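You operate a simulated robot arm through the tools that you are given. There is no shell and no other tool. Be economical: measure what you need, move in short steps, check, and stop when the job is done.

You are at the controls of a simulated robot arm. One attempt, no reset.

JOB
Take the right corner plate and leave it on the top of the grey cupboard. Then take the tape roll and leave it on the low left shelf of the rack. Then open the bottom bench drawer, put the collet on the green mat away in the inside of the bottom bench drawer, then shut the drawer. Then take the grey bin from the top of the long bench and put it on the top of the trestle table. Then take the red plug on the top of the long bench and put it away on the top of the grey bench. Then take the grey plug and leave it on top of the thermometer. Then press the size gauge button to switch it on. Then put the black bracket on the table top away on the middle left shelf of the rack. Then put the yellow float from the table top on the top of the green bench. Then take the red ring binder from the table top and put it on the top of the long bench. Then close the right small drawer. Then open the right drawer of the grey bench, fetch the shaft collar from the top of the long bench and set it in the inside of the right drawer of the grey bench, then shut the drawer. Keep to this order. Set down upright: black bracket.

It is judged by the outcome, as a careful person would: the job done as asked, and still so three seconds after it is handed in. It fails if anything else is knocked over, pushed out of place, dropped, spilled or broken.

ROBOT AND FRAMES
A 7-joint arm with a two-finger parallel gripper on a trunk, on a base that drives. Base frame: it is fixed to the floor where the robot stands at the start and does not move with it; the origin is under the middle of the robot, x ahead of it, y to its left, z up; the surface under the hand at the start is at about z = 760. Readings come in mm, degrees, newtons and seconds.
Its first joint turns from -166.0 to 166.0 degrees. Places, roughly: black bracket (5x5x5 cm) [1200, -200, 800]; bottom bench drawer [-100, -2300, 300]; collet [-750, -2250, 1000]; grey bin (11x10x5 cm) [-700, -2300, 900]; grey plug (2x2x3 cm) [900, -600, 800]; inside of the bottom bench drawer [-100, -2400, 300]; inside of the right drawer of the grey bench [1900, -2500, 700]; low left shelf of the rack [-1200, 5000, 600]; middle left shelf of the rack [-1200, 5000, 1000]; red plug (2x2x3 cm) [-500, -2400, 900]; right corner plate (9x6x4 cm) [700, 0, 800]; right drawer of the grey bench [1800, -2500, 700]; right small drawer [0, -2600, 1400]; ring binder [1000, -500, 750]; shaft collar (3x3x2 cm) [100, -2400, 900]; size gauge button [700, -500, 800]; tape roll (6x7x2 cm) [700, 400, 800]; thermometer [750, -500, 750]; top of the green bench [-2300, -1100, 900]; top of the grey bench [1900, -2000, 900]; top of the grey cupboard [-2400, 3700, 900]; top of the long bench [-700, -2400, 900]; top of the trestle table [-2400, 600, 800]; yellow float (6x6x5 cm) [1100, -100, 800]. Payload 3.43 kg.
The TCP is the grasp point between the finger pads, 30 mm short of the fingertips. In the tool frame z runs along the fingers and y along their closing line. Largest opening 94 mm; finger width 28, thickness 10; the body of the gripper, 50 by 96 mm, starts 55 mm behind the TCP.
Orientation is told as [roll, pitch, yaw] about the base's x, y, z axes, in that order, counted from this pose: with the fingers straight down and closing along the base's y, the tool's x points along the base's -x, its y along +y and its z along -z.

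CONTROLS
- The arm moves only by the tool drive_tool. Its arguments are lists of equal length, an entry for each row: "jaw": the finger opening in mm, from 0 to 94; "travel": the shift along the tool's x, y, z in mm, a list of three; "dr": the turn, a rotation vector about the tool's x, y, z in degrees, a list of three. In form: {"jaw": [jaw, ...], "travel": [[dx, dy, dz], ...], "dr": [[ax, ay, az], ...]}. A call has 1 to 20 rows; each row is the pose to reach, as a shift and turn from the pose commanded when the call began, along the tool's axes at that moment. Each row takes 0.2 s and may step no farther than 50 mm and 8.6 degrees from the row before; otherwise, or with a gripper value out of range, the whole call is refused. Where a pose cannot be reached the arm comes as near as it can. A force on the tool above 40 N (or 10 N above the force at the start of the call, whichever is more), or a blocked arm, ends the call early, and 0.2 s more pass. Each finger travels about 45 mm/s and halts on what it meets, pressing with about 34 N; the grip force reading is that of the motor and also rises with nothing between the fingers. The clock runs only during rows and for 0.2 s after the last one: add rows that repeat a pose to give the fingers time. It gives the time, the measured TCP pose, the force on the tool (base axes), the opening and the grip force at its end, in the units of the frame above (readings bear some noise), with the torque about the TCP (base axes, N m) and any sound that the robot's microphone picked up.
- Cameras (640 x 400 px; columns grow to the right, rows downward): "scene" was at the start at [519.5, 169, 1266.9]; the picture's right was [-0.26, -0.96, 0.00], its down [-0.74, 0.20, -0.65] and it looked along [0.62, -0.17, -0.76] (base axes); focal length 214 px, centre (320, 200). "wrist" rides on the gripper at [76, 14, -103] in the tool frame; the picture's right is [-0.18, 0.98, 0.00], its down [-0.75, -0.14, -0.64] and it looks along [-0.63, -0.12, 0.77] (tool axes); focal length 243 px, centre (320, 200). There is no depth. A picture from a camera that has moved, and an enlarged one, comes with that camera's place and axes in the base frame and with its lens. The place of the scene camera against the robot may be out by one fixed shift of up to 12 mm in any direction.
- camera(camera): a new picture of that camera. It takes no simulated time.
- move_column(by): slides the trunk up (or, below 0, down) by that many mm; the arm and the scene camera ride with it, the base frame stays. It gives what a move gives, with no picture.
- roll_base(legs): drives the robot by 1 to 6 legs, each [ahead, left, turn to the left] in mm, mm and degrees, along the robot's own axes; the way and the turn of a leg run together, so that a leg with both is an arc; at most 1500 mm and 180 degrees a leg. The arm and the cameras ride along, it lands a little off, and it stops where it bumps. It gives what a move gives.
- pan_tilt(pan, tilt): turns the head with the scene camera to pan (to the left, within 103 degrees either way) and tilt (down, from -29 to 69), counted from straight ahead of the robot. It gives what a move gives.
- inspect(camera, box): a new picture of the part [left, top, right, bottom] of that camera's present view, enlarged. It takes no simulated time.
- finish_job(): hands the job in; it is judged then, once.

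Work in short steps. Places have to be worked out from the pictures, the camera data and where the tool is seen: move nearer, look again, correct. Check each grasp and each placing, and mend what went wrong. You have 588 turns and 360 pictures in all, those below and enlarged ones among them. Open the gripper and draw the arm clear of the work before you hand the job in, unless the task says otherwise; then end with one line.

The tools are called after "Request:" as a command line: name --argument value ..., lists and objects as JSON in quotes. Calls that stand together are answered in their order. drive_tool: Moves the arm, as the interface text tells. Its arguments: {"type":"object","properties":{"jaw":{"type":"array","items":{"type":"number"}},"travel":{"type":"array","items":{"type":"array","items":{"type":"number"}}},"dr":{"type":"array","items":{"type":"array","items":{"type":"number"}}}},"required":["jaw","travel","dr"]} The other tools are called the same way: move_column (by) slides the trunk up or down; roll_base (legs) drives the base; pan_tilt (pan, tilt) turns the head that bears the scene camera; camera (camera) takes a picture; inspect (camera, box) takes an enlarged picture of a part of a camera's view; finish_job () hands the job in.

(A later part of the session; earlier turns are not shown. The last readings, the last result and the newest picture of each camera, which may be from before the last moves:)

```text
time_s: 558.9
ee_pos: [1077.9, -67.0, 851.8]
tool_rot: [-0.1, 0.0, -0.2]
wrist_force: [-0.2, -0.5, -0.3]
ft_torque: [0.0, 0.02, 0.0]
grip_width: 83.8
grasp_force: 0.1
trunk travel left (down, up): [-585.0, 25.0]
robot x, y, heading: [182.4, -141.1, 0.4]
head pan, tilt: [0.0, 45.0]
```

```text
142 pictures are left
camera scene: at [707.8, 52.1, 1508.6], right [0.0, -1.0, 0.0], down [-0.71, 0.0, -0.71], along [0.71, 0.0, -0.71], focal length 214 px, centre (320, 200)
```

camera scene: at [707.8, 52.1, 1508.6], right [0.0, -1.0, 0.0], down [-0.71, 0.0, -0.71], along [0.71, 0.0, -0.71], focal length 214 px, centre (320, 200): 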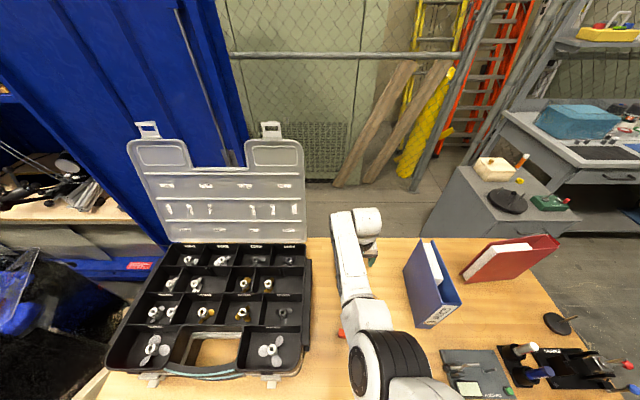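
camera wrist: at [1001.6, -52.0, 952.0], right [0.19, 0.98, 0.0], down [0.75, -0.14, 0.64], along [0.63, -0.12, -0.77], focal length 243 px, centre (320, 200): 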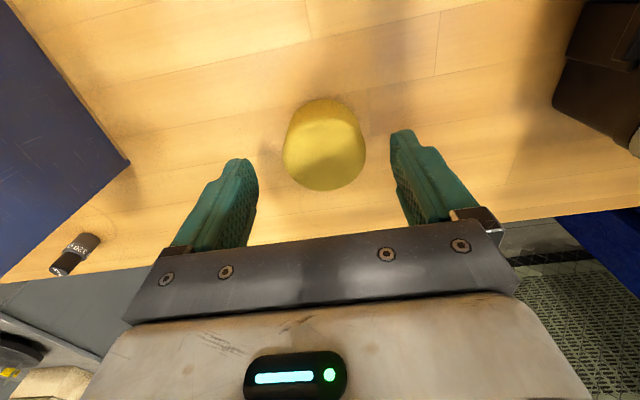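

Centred. Descend and grip.

Request:
drive_tool --jaw '[84, 84, 84, 70, 55, 40, 40, 40]' --travel '[[1, 2, 25], [1, 2, 50], [1, 2, 57], [1, 2, 57], [1, 2, 57], [1, 2, 57], [1, 2, 57], [1, 2, 57]]' --dr '[[0, 0, 0], [0, 0, 0], [0, 0, 0], [0, 0, 0], [0, 0, 0], [0, 0, 0], [0, 0, 0], [0, 0, 0]]'

Request:
drive_tool --jaw '[40, 40, 40, 40, 40, 40]' --travel '[[0, 0, -35], [0, 0, -80], [0, 0, -125], [0, 0, -170], [0, 0, -215], [0, 0, -255]]' --dr '[[0, 0, 0], [0, 0, 0], [0, 0, 0], [0, 0, 0], [0, 0, 0], [0, 0, 0]]'

Request:
camera --camera "wrist"

```text
time_s: 560.7
ee_pos: [1077.6, -65.5, 794.4]
tool_rot: [-0.2, 0.0, -0.2]
wrist_force: [-0.1, -1.0, 1.1]
ft_torque: [0.0, 0.05, 0.01]
grip_width: 59.2
grasp_force: 34.2
trunk travel left (down, up): [-585.0, 25.0]
robot x, y, heading: [181.9, -141.3, 0.4]
head pan, tilt: [0.0, 45.0]
```

```text
time_s: 562.1
ee_pos: [1077.4, -65.6, 1048.8]
tool_rot: [-0.3, 0.1, -0.1]
wrist_force: [0.0, -0.4, -0.6]
ft_torque: [0.07, -0.02, -0.01]
grip_width: 59.2
grasp_force: 33.9
trunk travel left (down, up): [-585.0, 25.0]
robot x, y, heading: [180.1, -136.7, 0.2]
head pan, tilt: [0.0, 45.0]
```

```text
141 pictures are left
camera wrist: at [1000.8, -50.5, 1151.0], right [0.19, 0.98, 0.0], down [0.75, -0.14, 0.64], along [0.63, -0.12, -0.77], focal length 243 px, centre (320, 200)
```

wrist: 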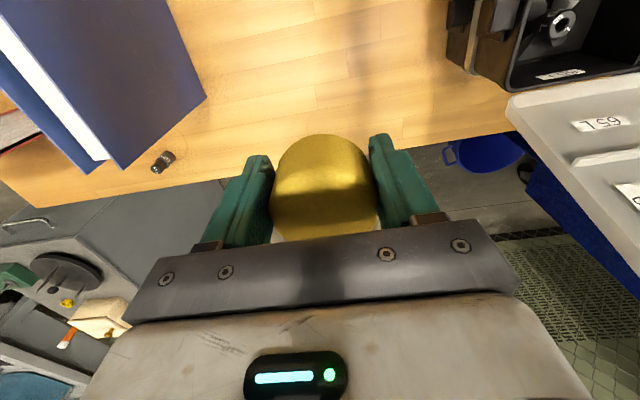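

Float held. Retract, back away from the table, turn around and drive toward the green bench on the west wall.

Request:
drive_tool --jaw '[40, 40, 40, 40, 40, 40]' --travel '[[45, 0, 0], [90, 0, 0], [135, 0, 0], [180, 0, 0], [225, 0, 0], [260, 0, 0]]' --dr '[[0, 0, 0], [0, 0, 0], [0, 0, 0], [0, 0, 0], [0, 0, 0], [0, 0, 0]]'

Request:
roll_base --legs '[[-700, 0, 0], [0, 0, 180], [0, 750, 0], [500, 0, 0]]'

Request:
pan_tilt --pan 0 --tilt 30

Request:
camera --camera "scene"

```text
time_s: 563.5
ee_pos: [816.5, -63.9, 1049.1]
tool_rot: [-0.3, 0.0, -0.1]
wrist_force: [0.0, 0.1, -0.7]
ft_torque: [-0.02, 0.01, -0.03]
grip_width: 58.8
grasp_force: 34.4
trunk travel left (down, up): [-585.0, 25.0]
robot x, y, heading: [181.3, -142.7, 0.4]
head pan, tilt: [0.0, 45.0]
```

```text
time_s: 580.9
ee_pos: [-1630.3, -984.5, 1048.6]
tool_rot: [-0.2, 0.0, -179.6]
wrist_force: [0.5, 0.5, 0.5]
ft_torque: [-0.04, 0.01, -0.02]
grip_width: 57.9
grasp_force: 34.1
trunk travel left (down, up): [-585.0, 25.0]
robot x, y, heading: [-994.8, -900.7, -178.8]
head pan, tilt: [0.0, 45.0]
```

```text
time_s: 581.6
ee_pos: [-1629.7, -984.7, 1048.0]
tool_rot: [-0.3, 0.0, -179.5]
wrist_force: [-1.3, 0.5, 0.3]
ft_torque: [0.01, -0.02, 0.0]
grip_width: 58.0
grasp_force: 33.8
trunk travel left (down, up): [-585.0, 25.0]
robot x, y, heading: [-994.3, -897.4, -178.9]
head pan, tilt: [0.0, 30.0]
```

```text
140 pictures are left
camera scene: at [-1522.2, -1112.0, 1531.2], right [-0.02, 1.0, 0.0], down [0.5, 0.01, -0.87], along [-0.87, -0.02, -0.5], focal length 214 px, centre (320, 200)
```

scene: 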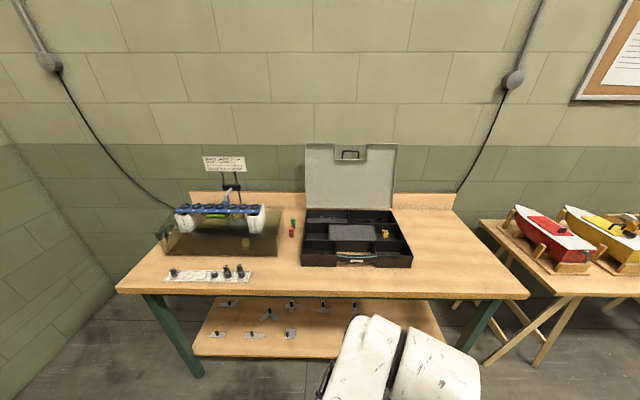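

The right part of the green bench top is free; target ≈ [-2130, -590]. Move the base right 395 and ahead 480.

Request:
roll_base --legs '[[0, -395, -0.9], [480, 0, 0]]'

Request:
camera --camera "scene"

Request:
camera --camera "wrist"

```text
time_s: 586.5
ee_pos: [-2116.6, -590.8, 1049.9]
tool_rot: [-0.2, 0.1, 179.8]
wrist_force: [1.1, -0.9, 0.3]
ft_torque: [-0.01, 0.01, -0.03]
grip_width: 57.9
grasp_force: 34.3
trunk travel left (down, up): [-585.0, 25.0]
robot x, y, heading: [-1481.4, -518.2, -179.5]
head pan, tilt: [0.0, 30.0]
```

```text
139 pictures are left
camera scene: at [-2009.9, -719.1, 1531.3], right [-0.01, 1.0, 0.0], down [0.5, 0.0, -0.87], along [-0.87, -0.01, -0.5], focal length 214 px, centre (320, 200)
```

scene: 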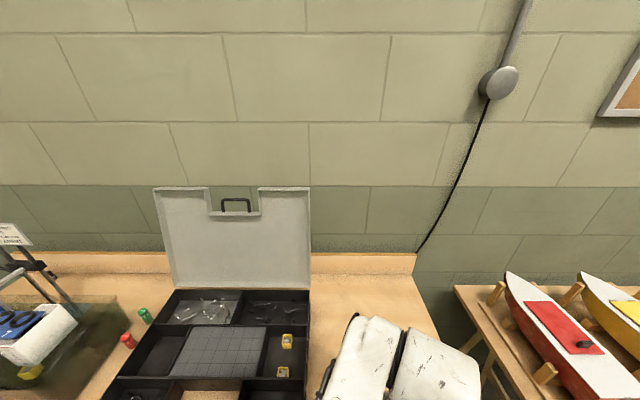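

```text
138 pictures are left
camera wrist: at [-2040.9, -605.6, 1150.0], right [-0.19, -0.98, 0.0], down [-0.75, 0.14, 0.64], along [-0.63, 0.12, -0.77], focal length 243 px, centre (320, 200)
```

wrist: 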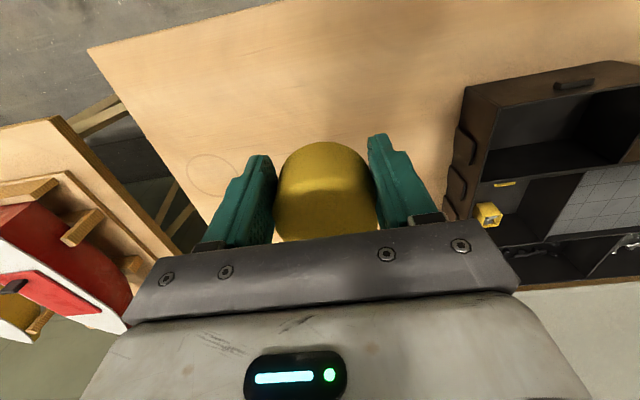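

Free below. Descend to 945, then step down to contact.

Request:
drive_tool --jaw '[40, 40, 40, 40, 40]' --travel '[[-10, 0, 30], [-15, 0, 65], [-15, 0, 95], [-15, 0, 105], [-15, 0, 105]]' --dr '[[0, 0, 0], [0, 0, 0], [0, 0, 0], [0, 0, 0], [0, 0, 0]]'

Request:
camera --camera "wrist"

```text
time_s: 587.7
ee_pos: [-2132.3, -591.3, 943.9]
tool_rot: [-0.2, 0.0, 179.9]
wrist_force: [0.1, -0.1, -0.2]
ft_torque: [0.01, -0.01, -0.02]
grip_width: 57.8
grasp_force: 33.8
trunk travel left (down, up): [-585.0, 25.0]
robot x, y, heading: [-1479.1, -516.0, -179.7]
head pan, tilt: [0.0, 30.0]
```

```text
137 pictures are left
camera wrist: at [-2056.1, -605.1, 1044.5], right [-0.19, -0.98, 0.0], down [-0.75, 0.14, 0.64], along [-0.63, 0.12, -0.77], focal length 243 px, centre (320, 200)
```

wrist: 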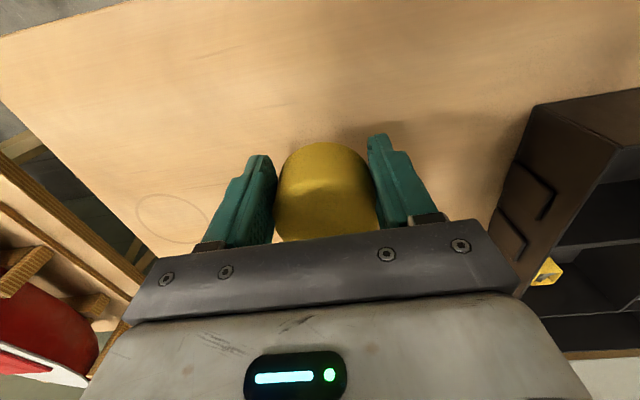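

Triangulating the ring mark gives bench z ≈ 850, so contact near TCP 884.

Request:
drive_tool --jaw '[40, 40, 40, 40]' --travel '[[0, 0, 20], [0, 0, 40], [0, 0, 50], [0, 0, 50]]' --dr '[[0, 0, 0], [0, 0, 0], [0, 0, 0], [0, 0, 0]]'

Request:
drive_tool --jaw '[40, 40, 40, 40]' --travel '[[0, 0, 2], [0, 0, 4], [0, 0, 6], [0, 0, 6]]' --dr '[[0, 0, 0], [0, 0, 0], [0, 0, 0], [0, 0, 0]]'

Request:
drive_tool --jaw '[40, 40, 40, 40]' --travel '[[0, 0, 2], [0, 0, 4], [0, 0, 5], [0, 0, 5]]' --dr '[[0, 0, 0], [0, 0, 0], [0, 0, 0], [0, 0, 0]]'

```text
time_s: 588.7
ee_pos: [-2130.9, -589.3, 894.6]
tool_rot: [-0.2, -0.1, 180.0]
wrist_force: [1.0, -0.4, 13.2]
ft_torque: [-0.01, 0.45, 0.0]
grip_width: 57.6
grasp_force: 34.1
trunk travel left (down, up): [-585.0, 25.0]
robot x, y, heading: [-1482.3, -514.2, -179.7]
head pan, tilt: [0.0, 30.0]
```

```text
time_s: 589.3
ee_pos: [-2131.2, -591.4, 895.3]
tool_rot: [-0.4, -0.4, 179.9]
wrist_force: [6.6, -0.2, 20.3]
ft_torque: [-0.16, 0.4, 0.05]
grip_width: 57.5
grasp_force: 33.9
trunk travel left (down, up): [-585.0, 25.0]
robot x, y, heading: [-1480.9, -513.4, -179.7]
head pan, tilt: [0.0, 30.0]
stopped in row 2: the force on the tool passed its limit at 44 N (the readings are from after the stop); the commanded pose is now the measured one
```

```text
time_s: 589.7
ee_pos: [-2131.0, -589.7, 894.3]
tool_rot: [-0.6, -0.6, 179.9]
wrist_force: [7.1, -0.6, 19.9]
ft_torque: [-0.15, 0.23, 0.05]
grip_width: 57.5
grasp_force: 34.2
trunk travel left (down, up): [-585.0, 25.0]
robot x, y, heading: [-1479.8, -515.3, -179.6]
head pan, tilt: [0.0, 30.0]
stopped in row 2: the force on the tool passed its limit at 44 N (the readings are from after the stop); the commanded pose is now the measured one
```

Contact reached at 894. Ease 1 mm, release, rise.

Request:
drive_tool --jaw '[58, 66, 76, 84, 84, 84, 84, 84, 84, 84]' --travel '[[0, 0, -1], [0, 0, -1], [0, 0, -1], [0, 0, -1], [0, 0, -1], [0, 0, -25], [0, 0, -60], [0, 0, -100], [0, 0, -140], [0, 0, -170]]' --dr '[[0, 0, 0], [0, 0, 0], [0, 0, 0], [0, 0, 0], [0, 0, 0], [-0.5, 0.5, 0], [-0.5, 0.5, 0], [-0.5, 0.5, 0], [-0.5, 0.5, 0], [-0.5, 0.5, 0]]'

Request:
camera --camera "wrist"

```text
time_s: 591.9
ee_pos: [-2130.1, -590.7, 1062.5]
tool_rot: [0.1, 0.1, 179.8]
wrist_force: [-0.4, 0.3, -1.1]
ft_torque: [0.0, 0.0, 0.0]
grip_width: 84.0
grasp_force: 0.0
trunk travel left (down, up): [-585.0, 25.0]
robot x, y, heading: [-1481.9, -512.8, -179.4]
head pan, tilt: [0.0, 30.0]
```

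```text
136 pictures are left
camera wrist: at [-2055.3, -605.9, 1164.2], right [-0.19, -0.98, 0.0], down [-0.75, 0.14, 0.64], along [-0.63, 0.12, -0.77], focal length 243 px, centre (320, 200)
```

wrist: 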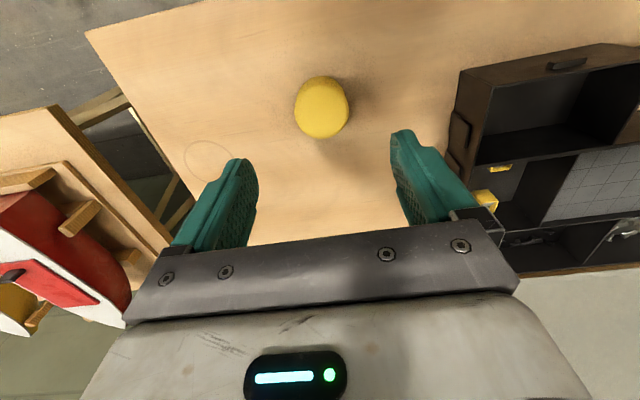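

Float placed. Back away, turn to heading 0 and approach the table for the red binder.

Request:
roll_base --legs '[[-500, 0, 0], [0, 0, 179.5], [850, 0, 0]]'

Request:
drive_tool --jaw '[84, 84, 84, 84, 84, 84, 84, 84, 84, 84, 84, 84]' --travel '[[0, -10, -10], [0, -20, -20], [0, -30, -30], [0, -40, -40], [0, -50, -50], [0, -60, -60], [0, -70, -60], [0, -78, -60], [0, -78, -60], [0, -78, -60], [0, -78, -60], [0, -78, -60]]' --dr '[[0, 0, 8], [0, 0, 16], [0, 0, 24], [0, 0, 32], [0, 0, 40], [0, 0, 48], [0, 0, 56], [0, 0, 64], [0, 0, 72], [0, 0, 80], [0, 0, 88], [0, 0, 90]]'

Request:
pan_tilt --pan 0 --tilt 40

Request:
camera --camera "scene"

```text
time_s: 606.2
ee_pos: [517.8, -480.8, 1062.7]
tool_rot: [0.1, 0.1, -1.9]
wrist_force: [-0.1, -0.1, 0.5]
ft_torque: [0.03, -0.02, 0.01]
grip_width: 84.0
grasp_force: 0.2
trunk travel left (down, up): [-585.0, 25.0]
robot x, y, heading: [-133.0, -535.3, -1.3]
head pan, tilt: [0.0, 30.0]
```

```text
time_s: 608.8
ee_pos: [515.7, -558.8, 1122.6]
tool_rot: [0.0, 0.0, -92.0]
wrist_force: [-0.7, 0.1, -1.0]
ft_torque: [0.0, 0.0, 0.02]
grip_width: 83.9
grasp_force: 0.1
trunk travel left (down, up): [-585.0, 25.0]
robot x, y, heading: [-131.3, -537.5, -1.5]
head pan, tilt: [0.0, 30.0]
```

```text
time_s: 609.5
ee_pos: [516.3, -558.5, 1121.8]
tool_rot: [0.0, 0.1, -91.9]
wrist_force: [-0.4, 0.3, 0.3]
ft_torque: [0.04, -0.02, -0.01]
grip_width: 83.9
grasp_force: 0.2
trunk travel left (down, up): [-585.0, 25.0]
robot x, y, heading: [-133.0, -534.3, -1.6]
head pan, tilt: [0.0, 40.0]
```

```text
135 pictures are left
camera scene: at [400.7, -360.9, 1515.9], right [-0.02, -1.0, 0.0], down [-0.64, 0.02, -0.77], along [0.77, -0.02, -0.64], focal length 214 px, centre (320, 200)
```

scene: 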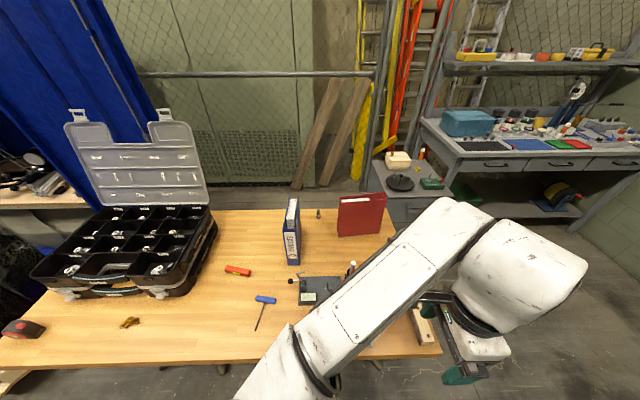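

Roll ahead 300 mm with heading correction, keeping the hand high.

Request:
roll_base --legs '[[300, 0, 1.5]]'

Request:
camera --camera "wrist"

Request:
camera --camera "scene"

```text
time_s: 611.6
ee_pos: [812.8, -543.5, 1121.9]
tool_rot: [0.0, 0.1, -90.2]
wrist_force: [0.5, -0.5, 0.3]
ft_torque: [0.03, 0.01, -0.02]
grip_width: 83.9
grasp_force: 0.0
trunk travel left (down, up): [-585.0, 25.0]
robot x, y, heading: [161.8, -540.4, 0.1]
head pan, tilt: [0.0, 40.0]
```

```text
134 pictures are left
camera wrist: at [826.2, -468.1, 1223.5], right [0.98, -0.19, 0.0], down [-0.15, -0.75, 0.64], along [-0.12, -0.63, -0.77], focal length 243 px, centre (320, 200)
```

wrist: 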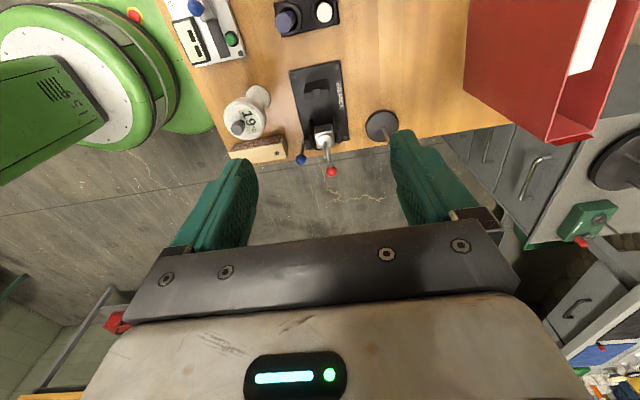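

```text
133 pictures are left
camera scene: at [692.4, -349.9, 1515.9], right [0.0, -1.0, 0.0], down [-0.64, 0.0, -0.77], along [0.77, 0.0, -0.64], focal length 214 px, centre (320, 200)
```

scene: 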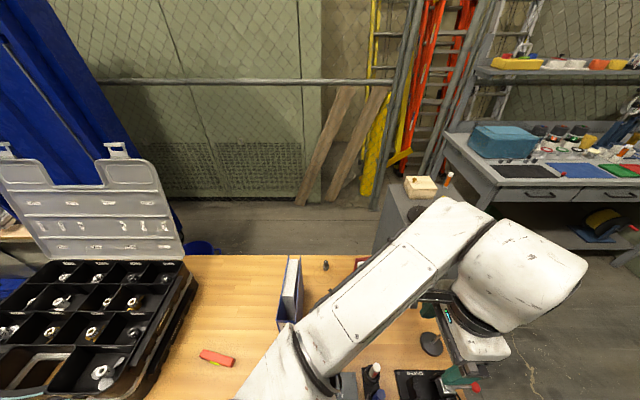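

The binder stands at a ~5° angle, near face x ≈ 1042–1060, thickness ≈ 42, top z ≈ 970. Roll 50 mm closer and extend the hand above it with matching yaw.

Request:
roll_base --legs '[[50, 0, 0]]'

Request:
drive_tool --jaw '[84, 84, 84, 84, 84, 84, 84]' --travel '[[-2, 40, 0], [-4, 80, 0], [-6, 120, 0], [-8, 160, 0], [-10, 190, 0], [-12, 207, 0], [-12, 207, 0]]' --dr '[[0, 0, 0], [0, 0, -2], [0, 0, -5], [0, 0, -5], [0, 0, -5], [0, 0, -5], [0, 0, -5]]'

Request:
camera --camera "wrist"

Request:
camera --camera "scene"

```text
time_s: 612.5
ee_pos: [862.3, -544.8, 1121.6]
tool_rot: [0.0, 0.1, -90.4]
wrist_force: [0.4, 0.1, 0.7]
ft_torque: [0.0, -0.03, 0.0]
grip_width: 84.0
grasp_force: 0.2
trunk travel left (down, up): [-585.0, 25.0]
robot x, y, heading: [211.5, -541.2, -0.1]
head pan, tilt: [0.0, 40.0]
```

```text
time_s: 614.1
ee_pos: [1069.4, -558.0, 1122.6]
tool_rot: [0.0, 0.1, -85.5]
wrist_force: [-0.4, -0.9, 0.2]
ft_torque: [0.01, 0.01, 0.01]
grip_width: 84.1
grasp_force: 0.1
trunk travel left (down, up): [-585.0, 25.0]
robot x, y, heading: [213.3, -537.7, 0.1]
head pan, tilt: [0.0, 40.0]
```

```text
132 pictures are left
camera wrist: at [1076.8, -480.4, 1223.3], right [0.99, -0.1, 0.0], down [-0.08, -0.76, 0.64], along [-0.07, -0.64, -0.77], focal length 243 px, centre (320, 200)
```

wrist: 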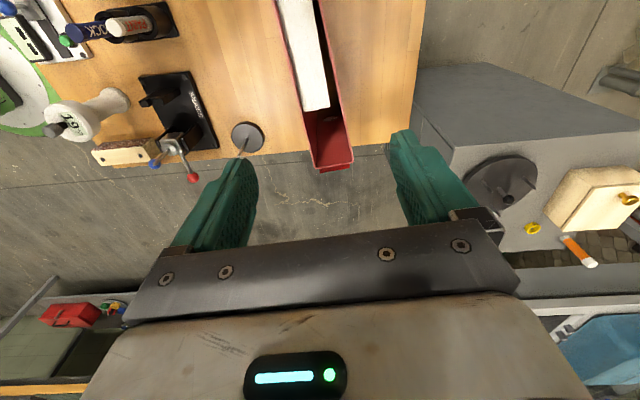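

```text
131 pictures are left
camera scene: at [743.0, -350.2, 1515.8], right [0.0, -1.0, 0.0], down [-0.64, 0.0, -0.77], along [0.77, 0.0, -0.64], focal length 214 px, centre (320, 200)
```

scene: 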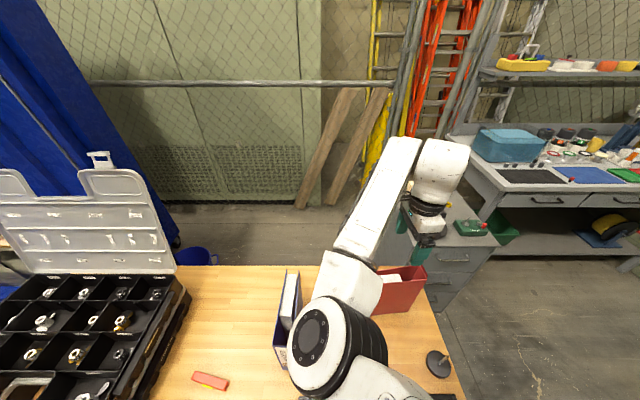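

Binder top centre ≈ [1066, -556], thickness ≈ 43. Descend in two stages, watching the elbow against the blue binder.

Request:
drive_tool --jaw '[84, 84, 84, 84, 84]' --travel '[[0, -3, 30], [0, -3, 60], [0, -3, 90], [0, -3, 105], [0, -3, 105]]' --dr '[[0, 0, 0], [0, 0, 0], [0, 0, 0], [0, 0, 0], [0, 0, 0]]'

Request:
camera --camera "wrist"

Request:
camera --camera "scene"

```text
time_s: 615.3
ee_pos: [1065.9, -557.8, 1017.2]
tool_rot: [0.0, 0.2, -85.4]
wrist_force: [-0.1, 0.9, 0.4]
ft_torque: [0.02, 0.0, 0.01]
grip_width: 84.1
grasp_force: 0.0
trunk travel left (down, up): [-585.0, 25.0]
robot x, y, heading: [215.3, -540.7, 0.1]
head pan, tilt: [0.0, 40.0]
```

```text
130 pictures are left
camera wrist: at [1074.0, -480.6, 1118.5], right [0.99, -0.1, 0.0], down [-0.08, -0.76, 0.64], along [-0.07, -0.64, -0.77], focal length 243 px, centre (320, 200)
```

wrist: 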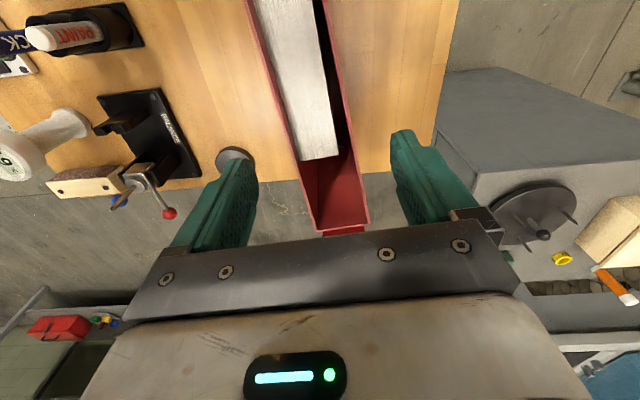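

```text
129 pictures are left
camera scene: at [742.9, -350.2, 1515.9], right [0.0, -1.0, 0.0], down [-0.64, 0.0, -0.77], along [0.77, 0.0, -0.64], focal length 214 px, centre (320, 200)
```

scene: 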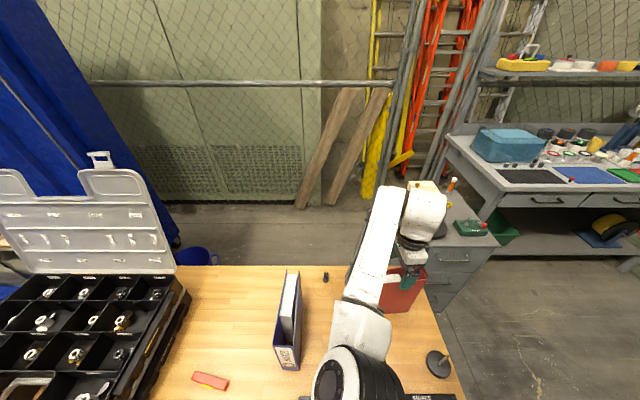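

Well centred; the elbow is clear. Descend 67 mm and close.

Request:
drive_tool --jaw '[84, 84, 84, 84, 70, 55, 40, 30, 30, 30]' --travel '[[0, 0, 25], [0, 0, 50], [0, 0, 67], [0, 0, 67], [0, 0, 67], [0, 0, 67], [0, 0, 67], [0, 0, 67], [0, 0, 67], [0, 0, 67]]' --dr '[[0, 0, 0], [0, 0, 0], [0, 0, 0], [0, 0, 0], [0, 0, 0], [0, 0, 0], [0, 0, 0], [0, 0, 0], [0, 0, 0], [0, 0, 0]]'

Request:
camera --camera "wrist"

```text
time_s: 617.5
ee_pos: [1066.5, -557.6, 949.6]
tool_rot: [0.0, 0.1, -85.4]
wrist_force: [0.9, 0.3, -0.3]
ft_torque: [0.04, 0.06, 0.12]
grip_width: 49.6
grasp_force: 33.8
trunk travel left (down, up): [-585.0, 25.0]
robot x, y, heading: [214.7, -539.6, 0.1]
head pan, tilt: [0.0, 40.0]
```

```text
128 pictures are left
camera wrist: at [1073.7, -480.1, 1051.2], right [0.99, -0.1, 0.0], down [-0.08, -0.76, 0.64], along [-0.07, -0.64, -0.77], focal length 243 px, centre (320, 200)
```

wrist: 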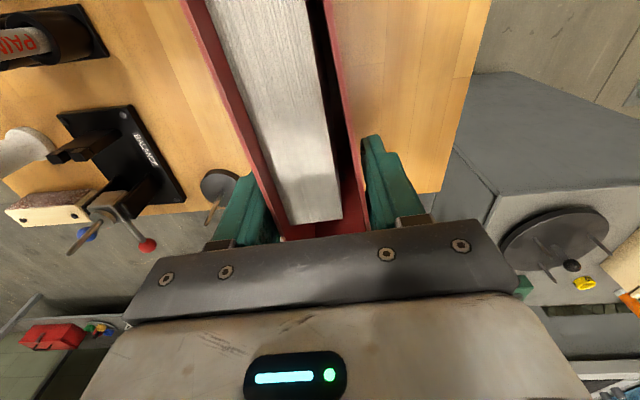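

Gripped (49.6 mm). Lift 60 mm and check, then higher.

Request:
drive_tool --jaw '[30, 30, 30, 30]' --travel '[[0, 0, -15], [0, 0, -35], [0, 0, -60], [0, 0, -60]]' --dr '[[0, 0, 0], [0, 0, 0], [0, 0, 0], [0, 0, 0]]'

Request:
camera --camera "wrist"

Request:
camera --camera "scene"

```text
time_s: 618.5
ee_pos: [1066.8, -557.7, 1010.2]
tool_rot: [0.0, 0.1, -85.4]
wrist_force: [-0.3, 0.2, -4.6]
ft_torque: [-0.05, -0.01, 0.01]
grip_width: 49.6
grasp_force: 34.3
trunk travel left (down, up): [-585.0, 25.0]
robot x, y, heading: [213.3, -540.5, 0.1]
head pan, tilt: [0.0, 40.0]
```

```text
127 pictures are left
camera wrist: at [1074.0, -481.4, 1111.6], right [0.99, -0.1, 0.0], down [-0.08, -0.76, 0.64], along [-0.07, -0.64, -0.77], focal length 243 px, centre (320, 200)
```

wrist: 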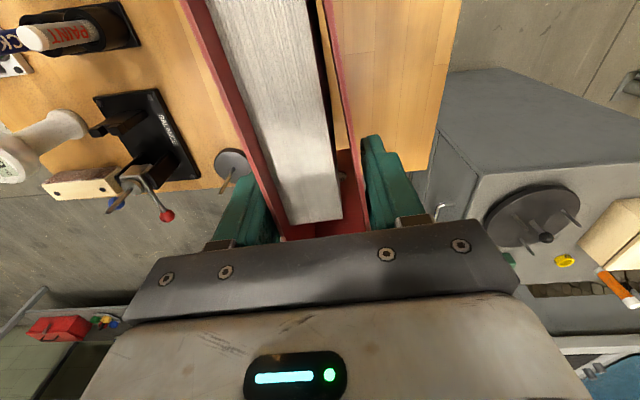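

```text
126 pictures are left
camera scene: at [743.0, -350.2, 1515.8], right [0.0, -1.0, 0.0], down [-0.64, 0.0, -0.77], along [0.77, 0.0, -0.64], focal length 214 px, centre (320, 200)
```

scene: 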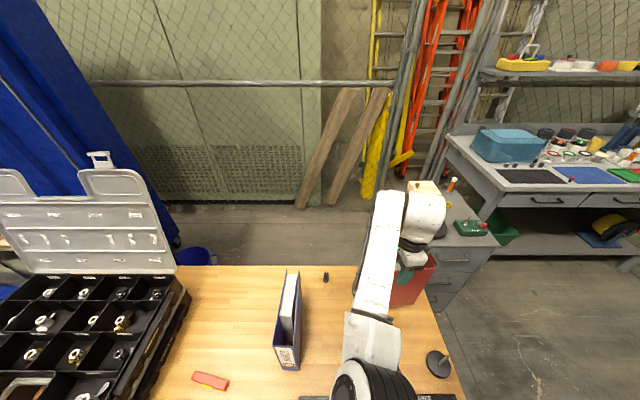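

Stable (4.6 N). Lift to ~1180 and back the base away over the table.

Request:
drive_tool --jaw '[30, 30, 30, 30, 30]' --travel '[[0, 0, -40], [0, 0, -80], [0, 0, -120], [0, 0, -160], [0, 0, -170]]' --dr '[[0, 0, 0], [0, 0, 0], [0, 0, 0], [0, 0, 0], [0, 0, 0]]'

Request:
roll_base --legs '[[-800, 0, 0]]'

Request:
camera --camera "scene"

```text
time_s: 619.7
ee_pos: [1067.4, -558.0, 1181.0]
tool_rot: [0.0, 0.1, -85.4]
wrist_force: [-0.3, 0.9, -4.4]
ft_torque: [-0.04, 0.02, -0.03]
grip_width: 49.4
grasp_force: 33.6
trunk travel left (down, up): [-585.0, 25.0]
robot x, y, heading: [216.1, -540.6, 0.2]
head pan, tilt: [0.0, 40.0]
```

```text
time_s: 624.0
ee_pos: [259.2, -558.2, 1179.0]
tool_rot: [0.0, 0.1, -85.1]
wrist_force: [-0.3, 0.3, -4.0]
ft_torque: [-0.05, 0.01, 0.02]
grip_width: 49.5
grasp_force: 34.1
trunk travel left (down, up): [-585.0, 25.0]
robot x, y, heading: [-592.9, -543.9, 0.5]
head pan, tilt: [0.0, 40.0]
```

```text
125 pictures are left
camera scene: at [-65.3, -351.1, 1515.8], right [0.01, -1.0, 0.0], down [-0.64, 0.0, -0.77], along [0.77, 0.0, -0.64], focal length 214 px, centre (320, 200)
```

scene: 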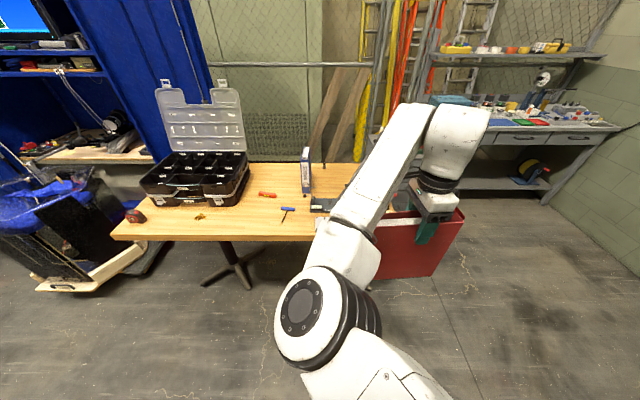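

Turn toward the long bench and approach.

Request:
roll_base --legs '[[0, 0, -90.5], [600, 0, 0]]'

Request:
camera --camera "scene"

Request:
camera --camera "wrist"

```text
time_s: 631.2
ee_pos: [-606.3, -2000.9, 1179.8]
tool_rot: [0.0, 0.1, -175.2]
wrist_force: [0.8, -0.3, -4.0]
ft_torque: [-0.01, 0.0, 0.01]
grip_width: 49.5
grasp_force: 33.8
trunk travel left (down, up): [-585.0, 25.0]
robot x, y, heading: [-592.0, -1142.4, -89.6]
head pan, tilt: [0.0, 40.0]
```

```text
124 pictures are left
camera scene: at [-390.4, -1678.1, 1515.8], right [-1.0, 0.0, 0.0], down [0.0, 0.64, -0.77], along [0.0, -0.77, -0.64], focal length 214 px, centre (320, 200)
```

scene: 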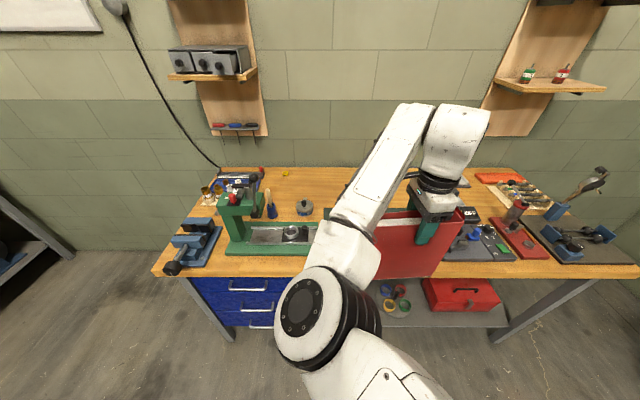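

```text
123 pictures are left
camera wrist: at [-530.2, -2007.7, 1280.8], right [-0.1, -0.99, 0.0], down [-0.76, 0.08, 0.64], along [-0.64, 0.07, -0.77], focal length 243 px, centre (320, 200)
```

wrist: 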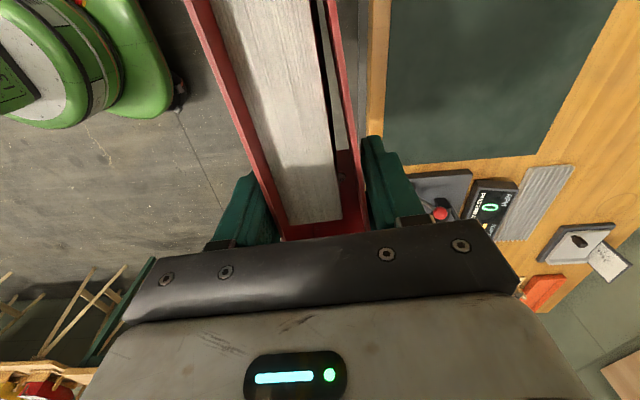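

Mat's back edge is y ≈ -2400, bare wood behind. I'll roll ahead 350 and then extend the arm to y ≈ -2430.

Request:
roll_base --legs '[[350, 0, -0.4]]'

Request:
drive_tool --jaw '[30, 30, 30, 30, 30]' --travel '[[0, 25, 0], [0, 50, 0], [0, 70, 20], [0, 80, 50], [0, 80, 50]]' --dr '[[0, 0, 2], [0, 0, 4], [0, 0, 4.5], [0, 0, 4.5], [0, 0, 4.5]]'

Request:
camera --camera "wrist"

Request:
camera --camera "scene"

```text
time_s: 633.5
ee_pos: [-610.0, -2354.8, 1179.7]
tool_rot: [0.0, 0.1, -175.6]
wrist_force: [0.0, 0.1, -4.6]
ft_torque: [-0.05, 0.02, 0.0]
grip_width: 49.4
grasp_force: 34.0
trunk travel left (down, up): [-585.0, 25.0]
robot x, y, heading: [-586.6, -1503.1, -89.8]
head pan, tilt: [0.0, 40.0]
```

```text
time_s: 634.7
ee_pos: [-603.1, -2435.5, 1128.3]
tool_rot: [-0.1, 0.1, 180.0]
wrist_force: [-0.1, -0.3, -5.7]
ft_torque: [-0.03, 0.02, 0.0]
grip_width: 49.1
grasp_force: 34.2
trunk travel left (down, up): [-585.0, 25.0]
robot x, y, heading: [-587.9, -1503.2, -90.3]
head pan, tilt: [0.0, 40.0]
```

```text
122 pictures are left
camera wrist: at [-528.1, -2449.1, 1229.7], right [-0.19, -0.98, 0.0], down [-0.75, 0.14, 0.64], along [-0.63, 0.12, -0.77], focal length 243 px, centre (320, 200)
```

wrist: 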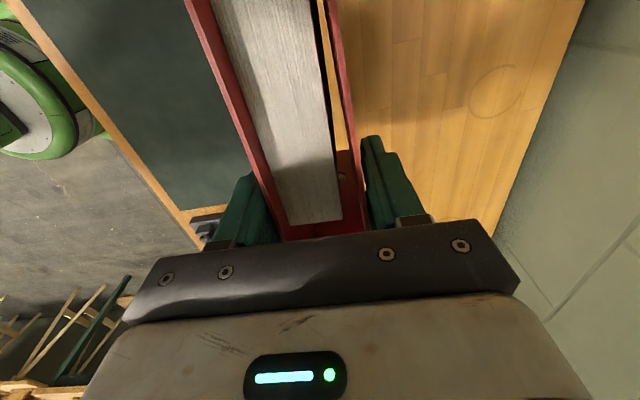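

```text
121 pictures are left
camera scene: at [-393.1, -2034.9, 1515.7], right [-1.0, 0.0, 0.0], down [0.0, 0.64, -0.77], along [0.0, -0.77, -0.64], focal length 214 px, centre (320, 200)
```

scene: 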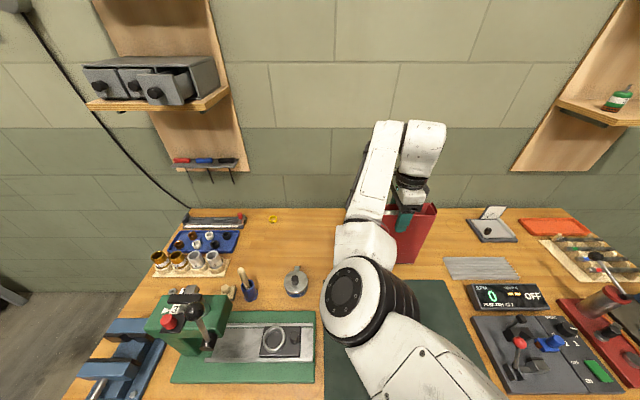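

Behind the mat, clear. Descend to near contact (expected TCP ≈ 1048).

Request:
drive_tool --jaw '[30, 30, 30, 30]' --travel '[[0, 0, 30], [0, 0, 55], [0, 0, 68], [0, 0, 68]]' --dr '[[0, 0, 0], [0, 0, 0], [0, 0, 0], [0, 0, 0]]'

Request:
drive_tool --jaw '[30, 30, 30, 30]' --travel '[[0, 0, 3], [0, 0, 6], [0, 0, 8], [0, 0, 8]]' --dr '[[0, 0, 0], [0, 0, 0], [0, 0, 0], [0, 0, 0]]'

Request:
camera --camera "wrist"

Request:
inspect --camera "scene" --box '[300, 150, 500, 310]'

```text
time_s: 635.7
ee_pos: [-604.3, -2434.1, 1061.1]
tool_rot: [-0.1, 0.0, 179.8]
wrist_force: [-0.5, 0.2, -4.4]
ft_torque: [0.02, 0.0, -0.03]
grip_width: 49.2
grasp_force: 34.3
trunk travel left (down, up): [-585.0, 25.0]
robot x, y, heading: [-588.0, -1500.9, -90.4]
head pan, tilt: [0.0, 40.0]
```

```text
time_s: 636.7
ee_pos: [-604.8, -2433.6, 1053.5]
tool_rot: [0.1, 0.1, 180.0]
wrist_force: [0.7, -0.3, -4.3]
ft_torque: [0.03, 0.03, 0.01]
grip_width: 49.4
grasp_force: 34.0
trunk travel left (down, up): [-585.0, 25.0]
robot x, y, heading: [-590.5, -1501.0, -90.0]
head pan, tilt: [0.0, 40.0]
```

```text
120 pictures are left
camera wrist: at [-529.0, -2449.3, 1154.6], right [-0.19, -0.98, 0.0], down [-0.75, 0.14, 0.64], along [-0.63, 0.12, -0.77], focal length 243 px, centre (320, 200)
```

wrist: 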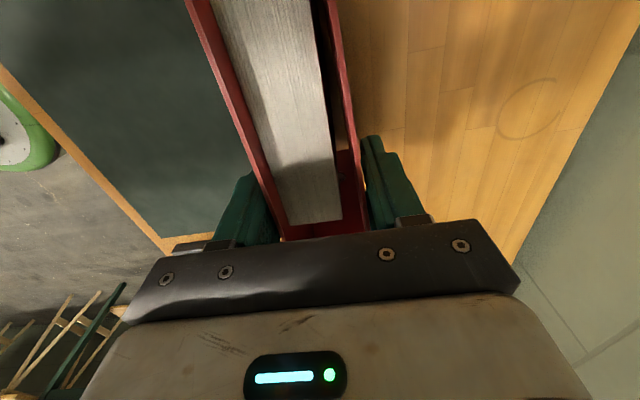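

```text
2.50 times, centred on (400, 230) of scene
camera zoom: at [-393.1, -2034.8, 1515.8], right [-1.0, 0.0, 0.0], down [0.0, 0.64, -0.77], along [0.0, -0.77, -0.64], focal length 536 px, centre (120, 125)
```

zoom: 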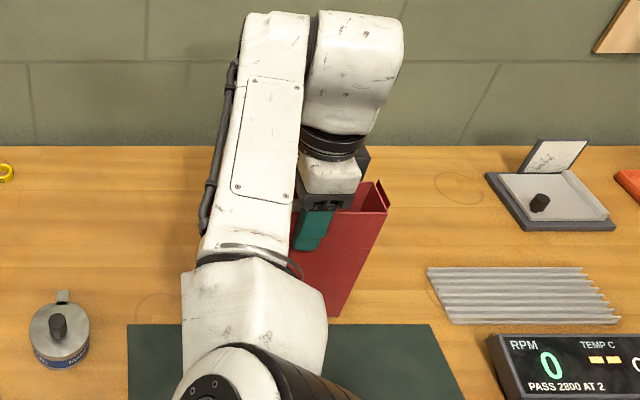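

Request:
drive_tool --jaw '[30, 30, 30, 30]' --travel '[[0, 0, 2], [0, 0, 4], [0, 0, 5], [0, 0, 5]]' --dr '[[0, 0, 0], [0, 0, 0], [0, 0, 0], [0, 0, 0]]'

Request:
drive_tool --jaw '[30, 30, 30, 30]' --travel '[[0, 0, 1.5], [0, 0, 3], [0, 0, 4], [0, 0, 4]]' --dr '[[0, 0, 0], [0, 0, 0], [0, 0, 0], [0, 0, 0]]'

```text
time_s: 637.7
ee_pos: [-604.9, -2435.5, 1050.3]
tool_rot: [0.1, 0.1, 180.0]
wrist_force: [-1.7, 1.1, 10.6]
ft_torque: [0.15, -0.76, 0.13]
grip_width: 49.4
grasp_force: 33.4
trunk travel left (down, up): [-585.0, 25.0]
robot x, y, heading: [-588.6, -1500.3, -90.2]
head pan, tilt: [0.0, 40.0]
```

```text
time_s: 638.7
ee_pos: [-604.1, -2433.9, 1045.9]
tool_rot: [0.1, 0.1, 180.0]
wrist_force: [-1.2, -2.4, 31.7]
ft_torque: [0.1, 0.37, 0.07]
grip_width: 49.8
grasp_force: 34.2
trunk travel left (down, up): [-585.0, 25.0]
robot x, y, heading: [-590.1, -1501.3, -90.1]
head pan, tilt: [0.0, 40.0]
```

Firm contact. Ease up, open the jaws, and rise.

Request:
drive_tool --jaw '[40, 50, 58, 68, 78, 84, 84, 84, 84, 84, 84]' --travel '[[0, 0, -2], [0, 0, -3], [0, 0, -3], [0, 0, -3], [0, 0, -3], [0, 0, -3], [0, 0, -15], [0, 0, -40], [0, 0, -75], [0, 0, -110], [0, 0, -140]]' --dr '[[0, 0, 0], [0, 0, 0], [0, 0, 0], [0, 0, 0], [0, 0, 0], [0, 0, 0], [0, 0, 0], [0, 0, 0], [0, 0, 0], [0, 0, 0], [0, 0, 0]]'

Request:
camera --camera "wrist"

Request:
camera --camera "scene"

```text
time_s: 641.1
ee_pos: [-605.2, -2436.7, 1184.5]
tool_rot: [-0.1, 0.1, 180.0]
wrist_force: [-0.1, 0.2, -0.4]
ft_torque: [-0.02, -0.01, -0.01]
grip_width: 84.0
grasp_force: 0.1
trunk travel left (down, up): [-585.0, 25.0]
robot x, y, heading: [-590.2, -1498.8, -89.9]
head pan, tilt: [0.0, 40.0]
```

```text
118 pictures are left
camera wrist: at [-529.6, -2450.0, 1285.8], right [-0.18, -0.98, 0.0], down [-0.75, 0.14, 0.64], along [-0.63, 0.12, -0.77], focal length 243 px, centre (320, 200)
```

wrist: 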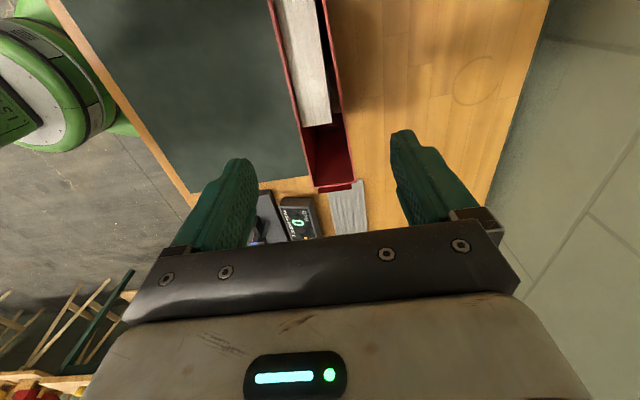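

```text
117 pictures are left
camera scene: at [-393.1, -2034.6, 1515.8], right [-1.0, 0.0, 0.0], down [0.0, 0.64, -0.77], along [0.0, -0.77, -0.64], focal length 214 px, centre (320, 200)
```

scene: 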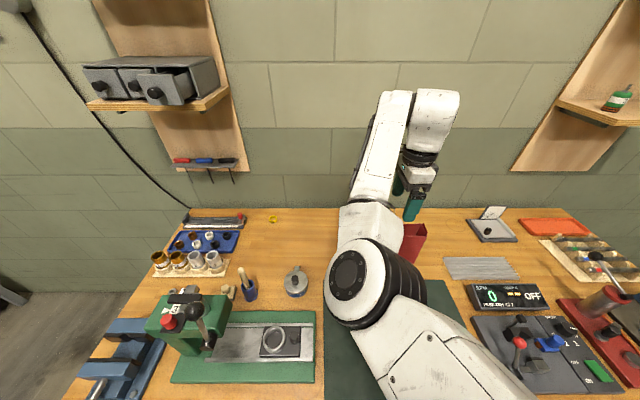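

Binder stands on the bare bench. Now the open right small drawer on the wall shelf: zoom on it.

Request:
inspect --camera "scene" --box '[70, 40, 250, 130]'

Request:
roll_base --legs '[[-450, 0, 0], [0, 600, 0]]'

Request:
pan_tilt --pan 0 --tilt 15

Request:
camera --camera "scene"

```text
3.56 times, centred on (160, 85) of scene
camera zoom: at [-393.1, -2034.6, 1515.8], right [-1.0, 0.0, 0.0], down [0.0, 0.64, -0.77], along [0.0, -0.77, -0.64], focal length 763 px, centre (889, 609)
```

zoom: 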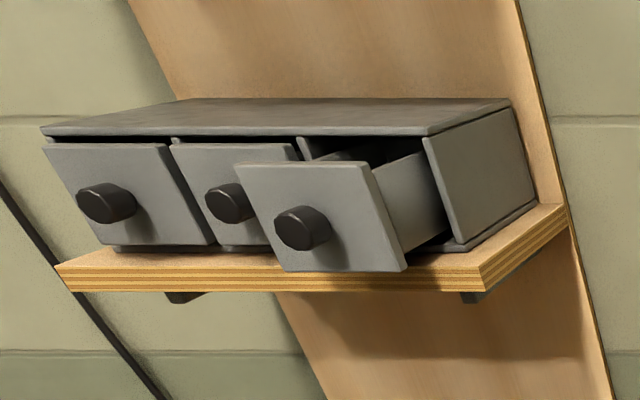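

```text
time_s: 646.8
ee_pos: [-4.4, -1982.7, 1184.5]
tool_rot: [0.0, 0.1, -179.7]
wrist_force: [-0.1, -0.4, 0.6]
ft_torque: [0.02, 0.01, 0.03]
grip_width: 84.0
grasp_force: 0.1
trunk travel left (down, up): [-585.0, 25.0]
robot x, y, heading: [7.5, -1050.2, -89.8]
head pan, tilt: [0.0, 40.0]
```

```text
time_s: 647.7
ee_pos: [-4.9, -1982.5, 1183.8]
tool_rot: [0.0, 0.1, -179.7]
wrist_force: [0.3, 0.3, 1.0]
ft_torque: [0.0, -0.01, -0.01]
grip_width: 83.9
grasp_force: 0.1
trunk travel left (down, up): [-585.0, 25.0]
robot x, y, heading: [3.1, -1048.4, -89.9]
head pan, tilt: [0.0, 15.0]
```

```text
115 pictures are left
camera scene: at [203.8, -1588.5, 1555.3], right [-1.0, -0.01, 0.0], down [0.0, 0.26, -0.97], along [0.01, -0.97, -0.26], focal length 214 px, centre (320, 200)
```

scene: 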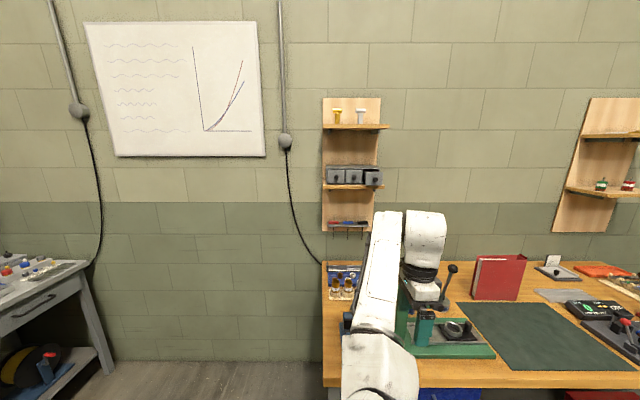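

Request:
inspect --camera "scene" --box '[310, 150, 400, 200]'

```text
7.11 times, centred on (355, 175) of scene
camera zoom: at [203.8, -1588.5, 1555.3], right [-1.0, -0.01, 0.0], down [0.0, 0.26, -0.97], along [0.01, -0.97, -0.26], focal length 1525 px, centre (71, 378)
```

zoom: 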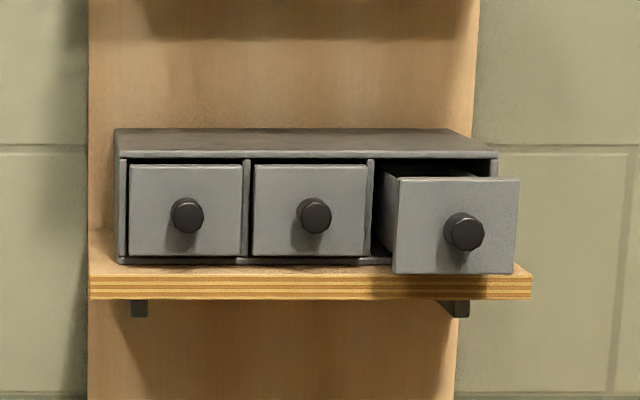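

Right drawer's knob is at [-33, -2545, 1395], the closed ones at y ≈ -2605, so it's open ~60 mm. Retract and turn the tool horizontal with closed fingers.

Request:
drive_tool --jaw '[70, 55, 40, 25, 10, 0, 0, 0, 0, 0, 0, 0, 0, 0, 0, 0]' --travel '[[0, -45, 0], [0, -90, 0], [0, -135, 0], [0, -180, 0], [0, -180, 0], [0, -180, 0], [0, -180, 0], [0, -180, 0], [0, -180, 0], [0, -180, 0], [0, -180, 0], [0, -180, 0], [0, -180, 0], [0, -180, 0], [0, -180, 0], [0, -180, 0]]' --dr '[[0, 0, 0], [0, 0, 0], [0, 0, 0], [-5, 0, 0], [-13, 0, 0], [-21, 0, 0], [-29, 0, 0], [-37, 0, 0], [-45, 0, 0], [-53, 0, 0], [-61, 0, 0], [-69, 0, 0], [-77, 0, 0], [-85, 0, 0], [-90, 0, 0], [-90, 0, 0]]'

Request:
camera --camera "scene"

```text
time_s: 651.1
ee_pos: [-7.2, -1803.1, 1185.7]
tool_rot: [90.1, 0.1, -179.8]
wrist_force: [-0.6, -0.3, -0.4]
ft_torque: [0.02, -0.02, 0.01]
grip_width: 0.0
grasp_force: 32.9
out of reach, approached as far as the arm can: row 12, 13, 14
trunk travel left (down, up): [-585.0, 25.0]
robot x, y, heading: [3.6, -1045.6, -89.6]
head pan, tilt: [0.0, 15.0]
```

```text
113 pictures are left
camera scene: at [202.6, -1588.8, 1555.5], right [-1.0, 0.0, 0.0], down [0.0, 0.26, -0.97], along [0.0, -0.97, -0.26], focal length 214 px, centre (320, 200)
```

scene: 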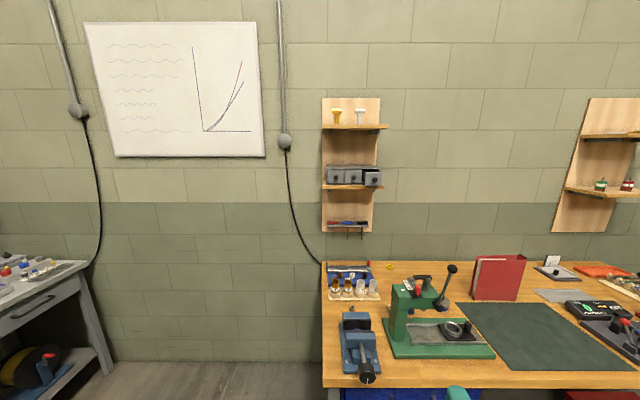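

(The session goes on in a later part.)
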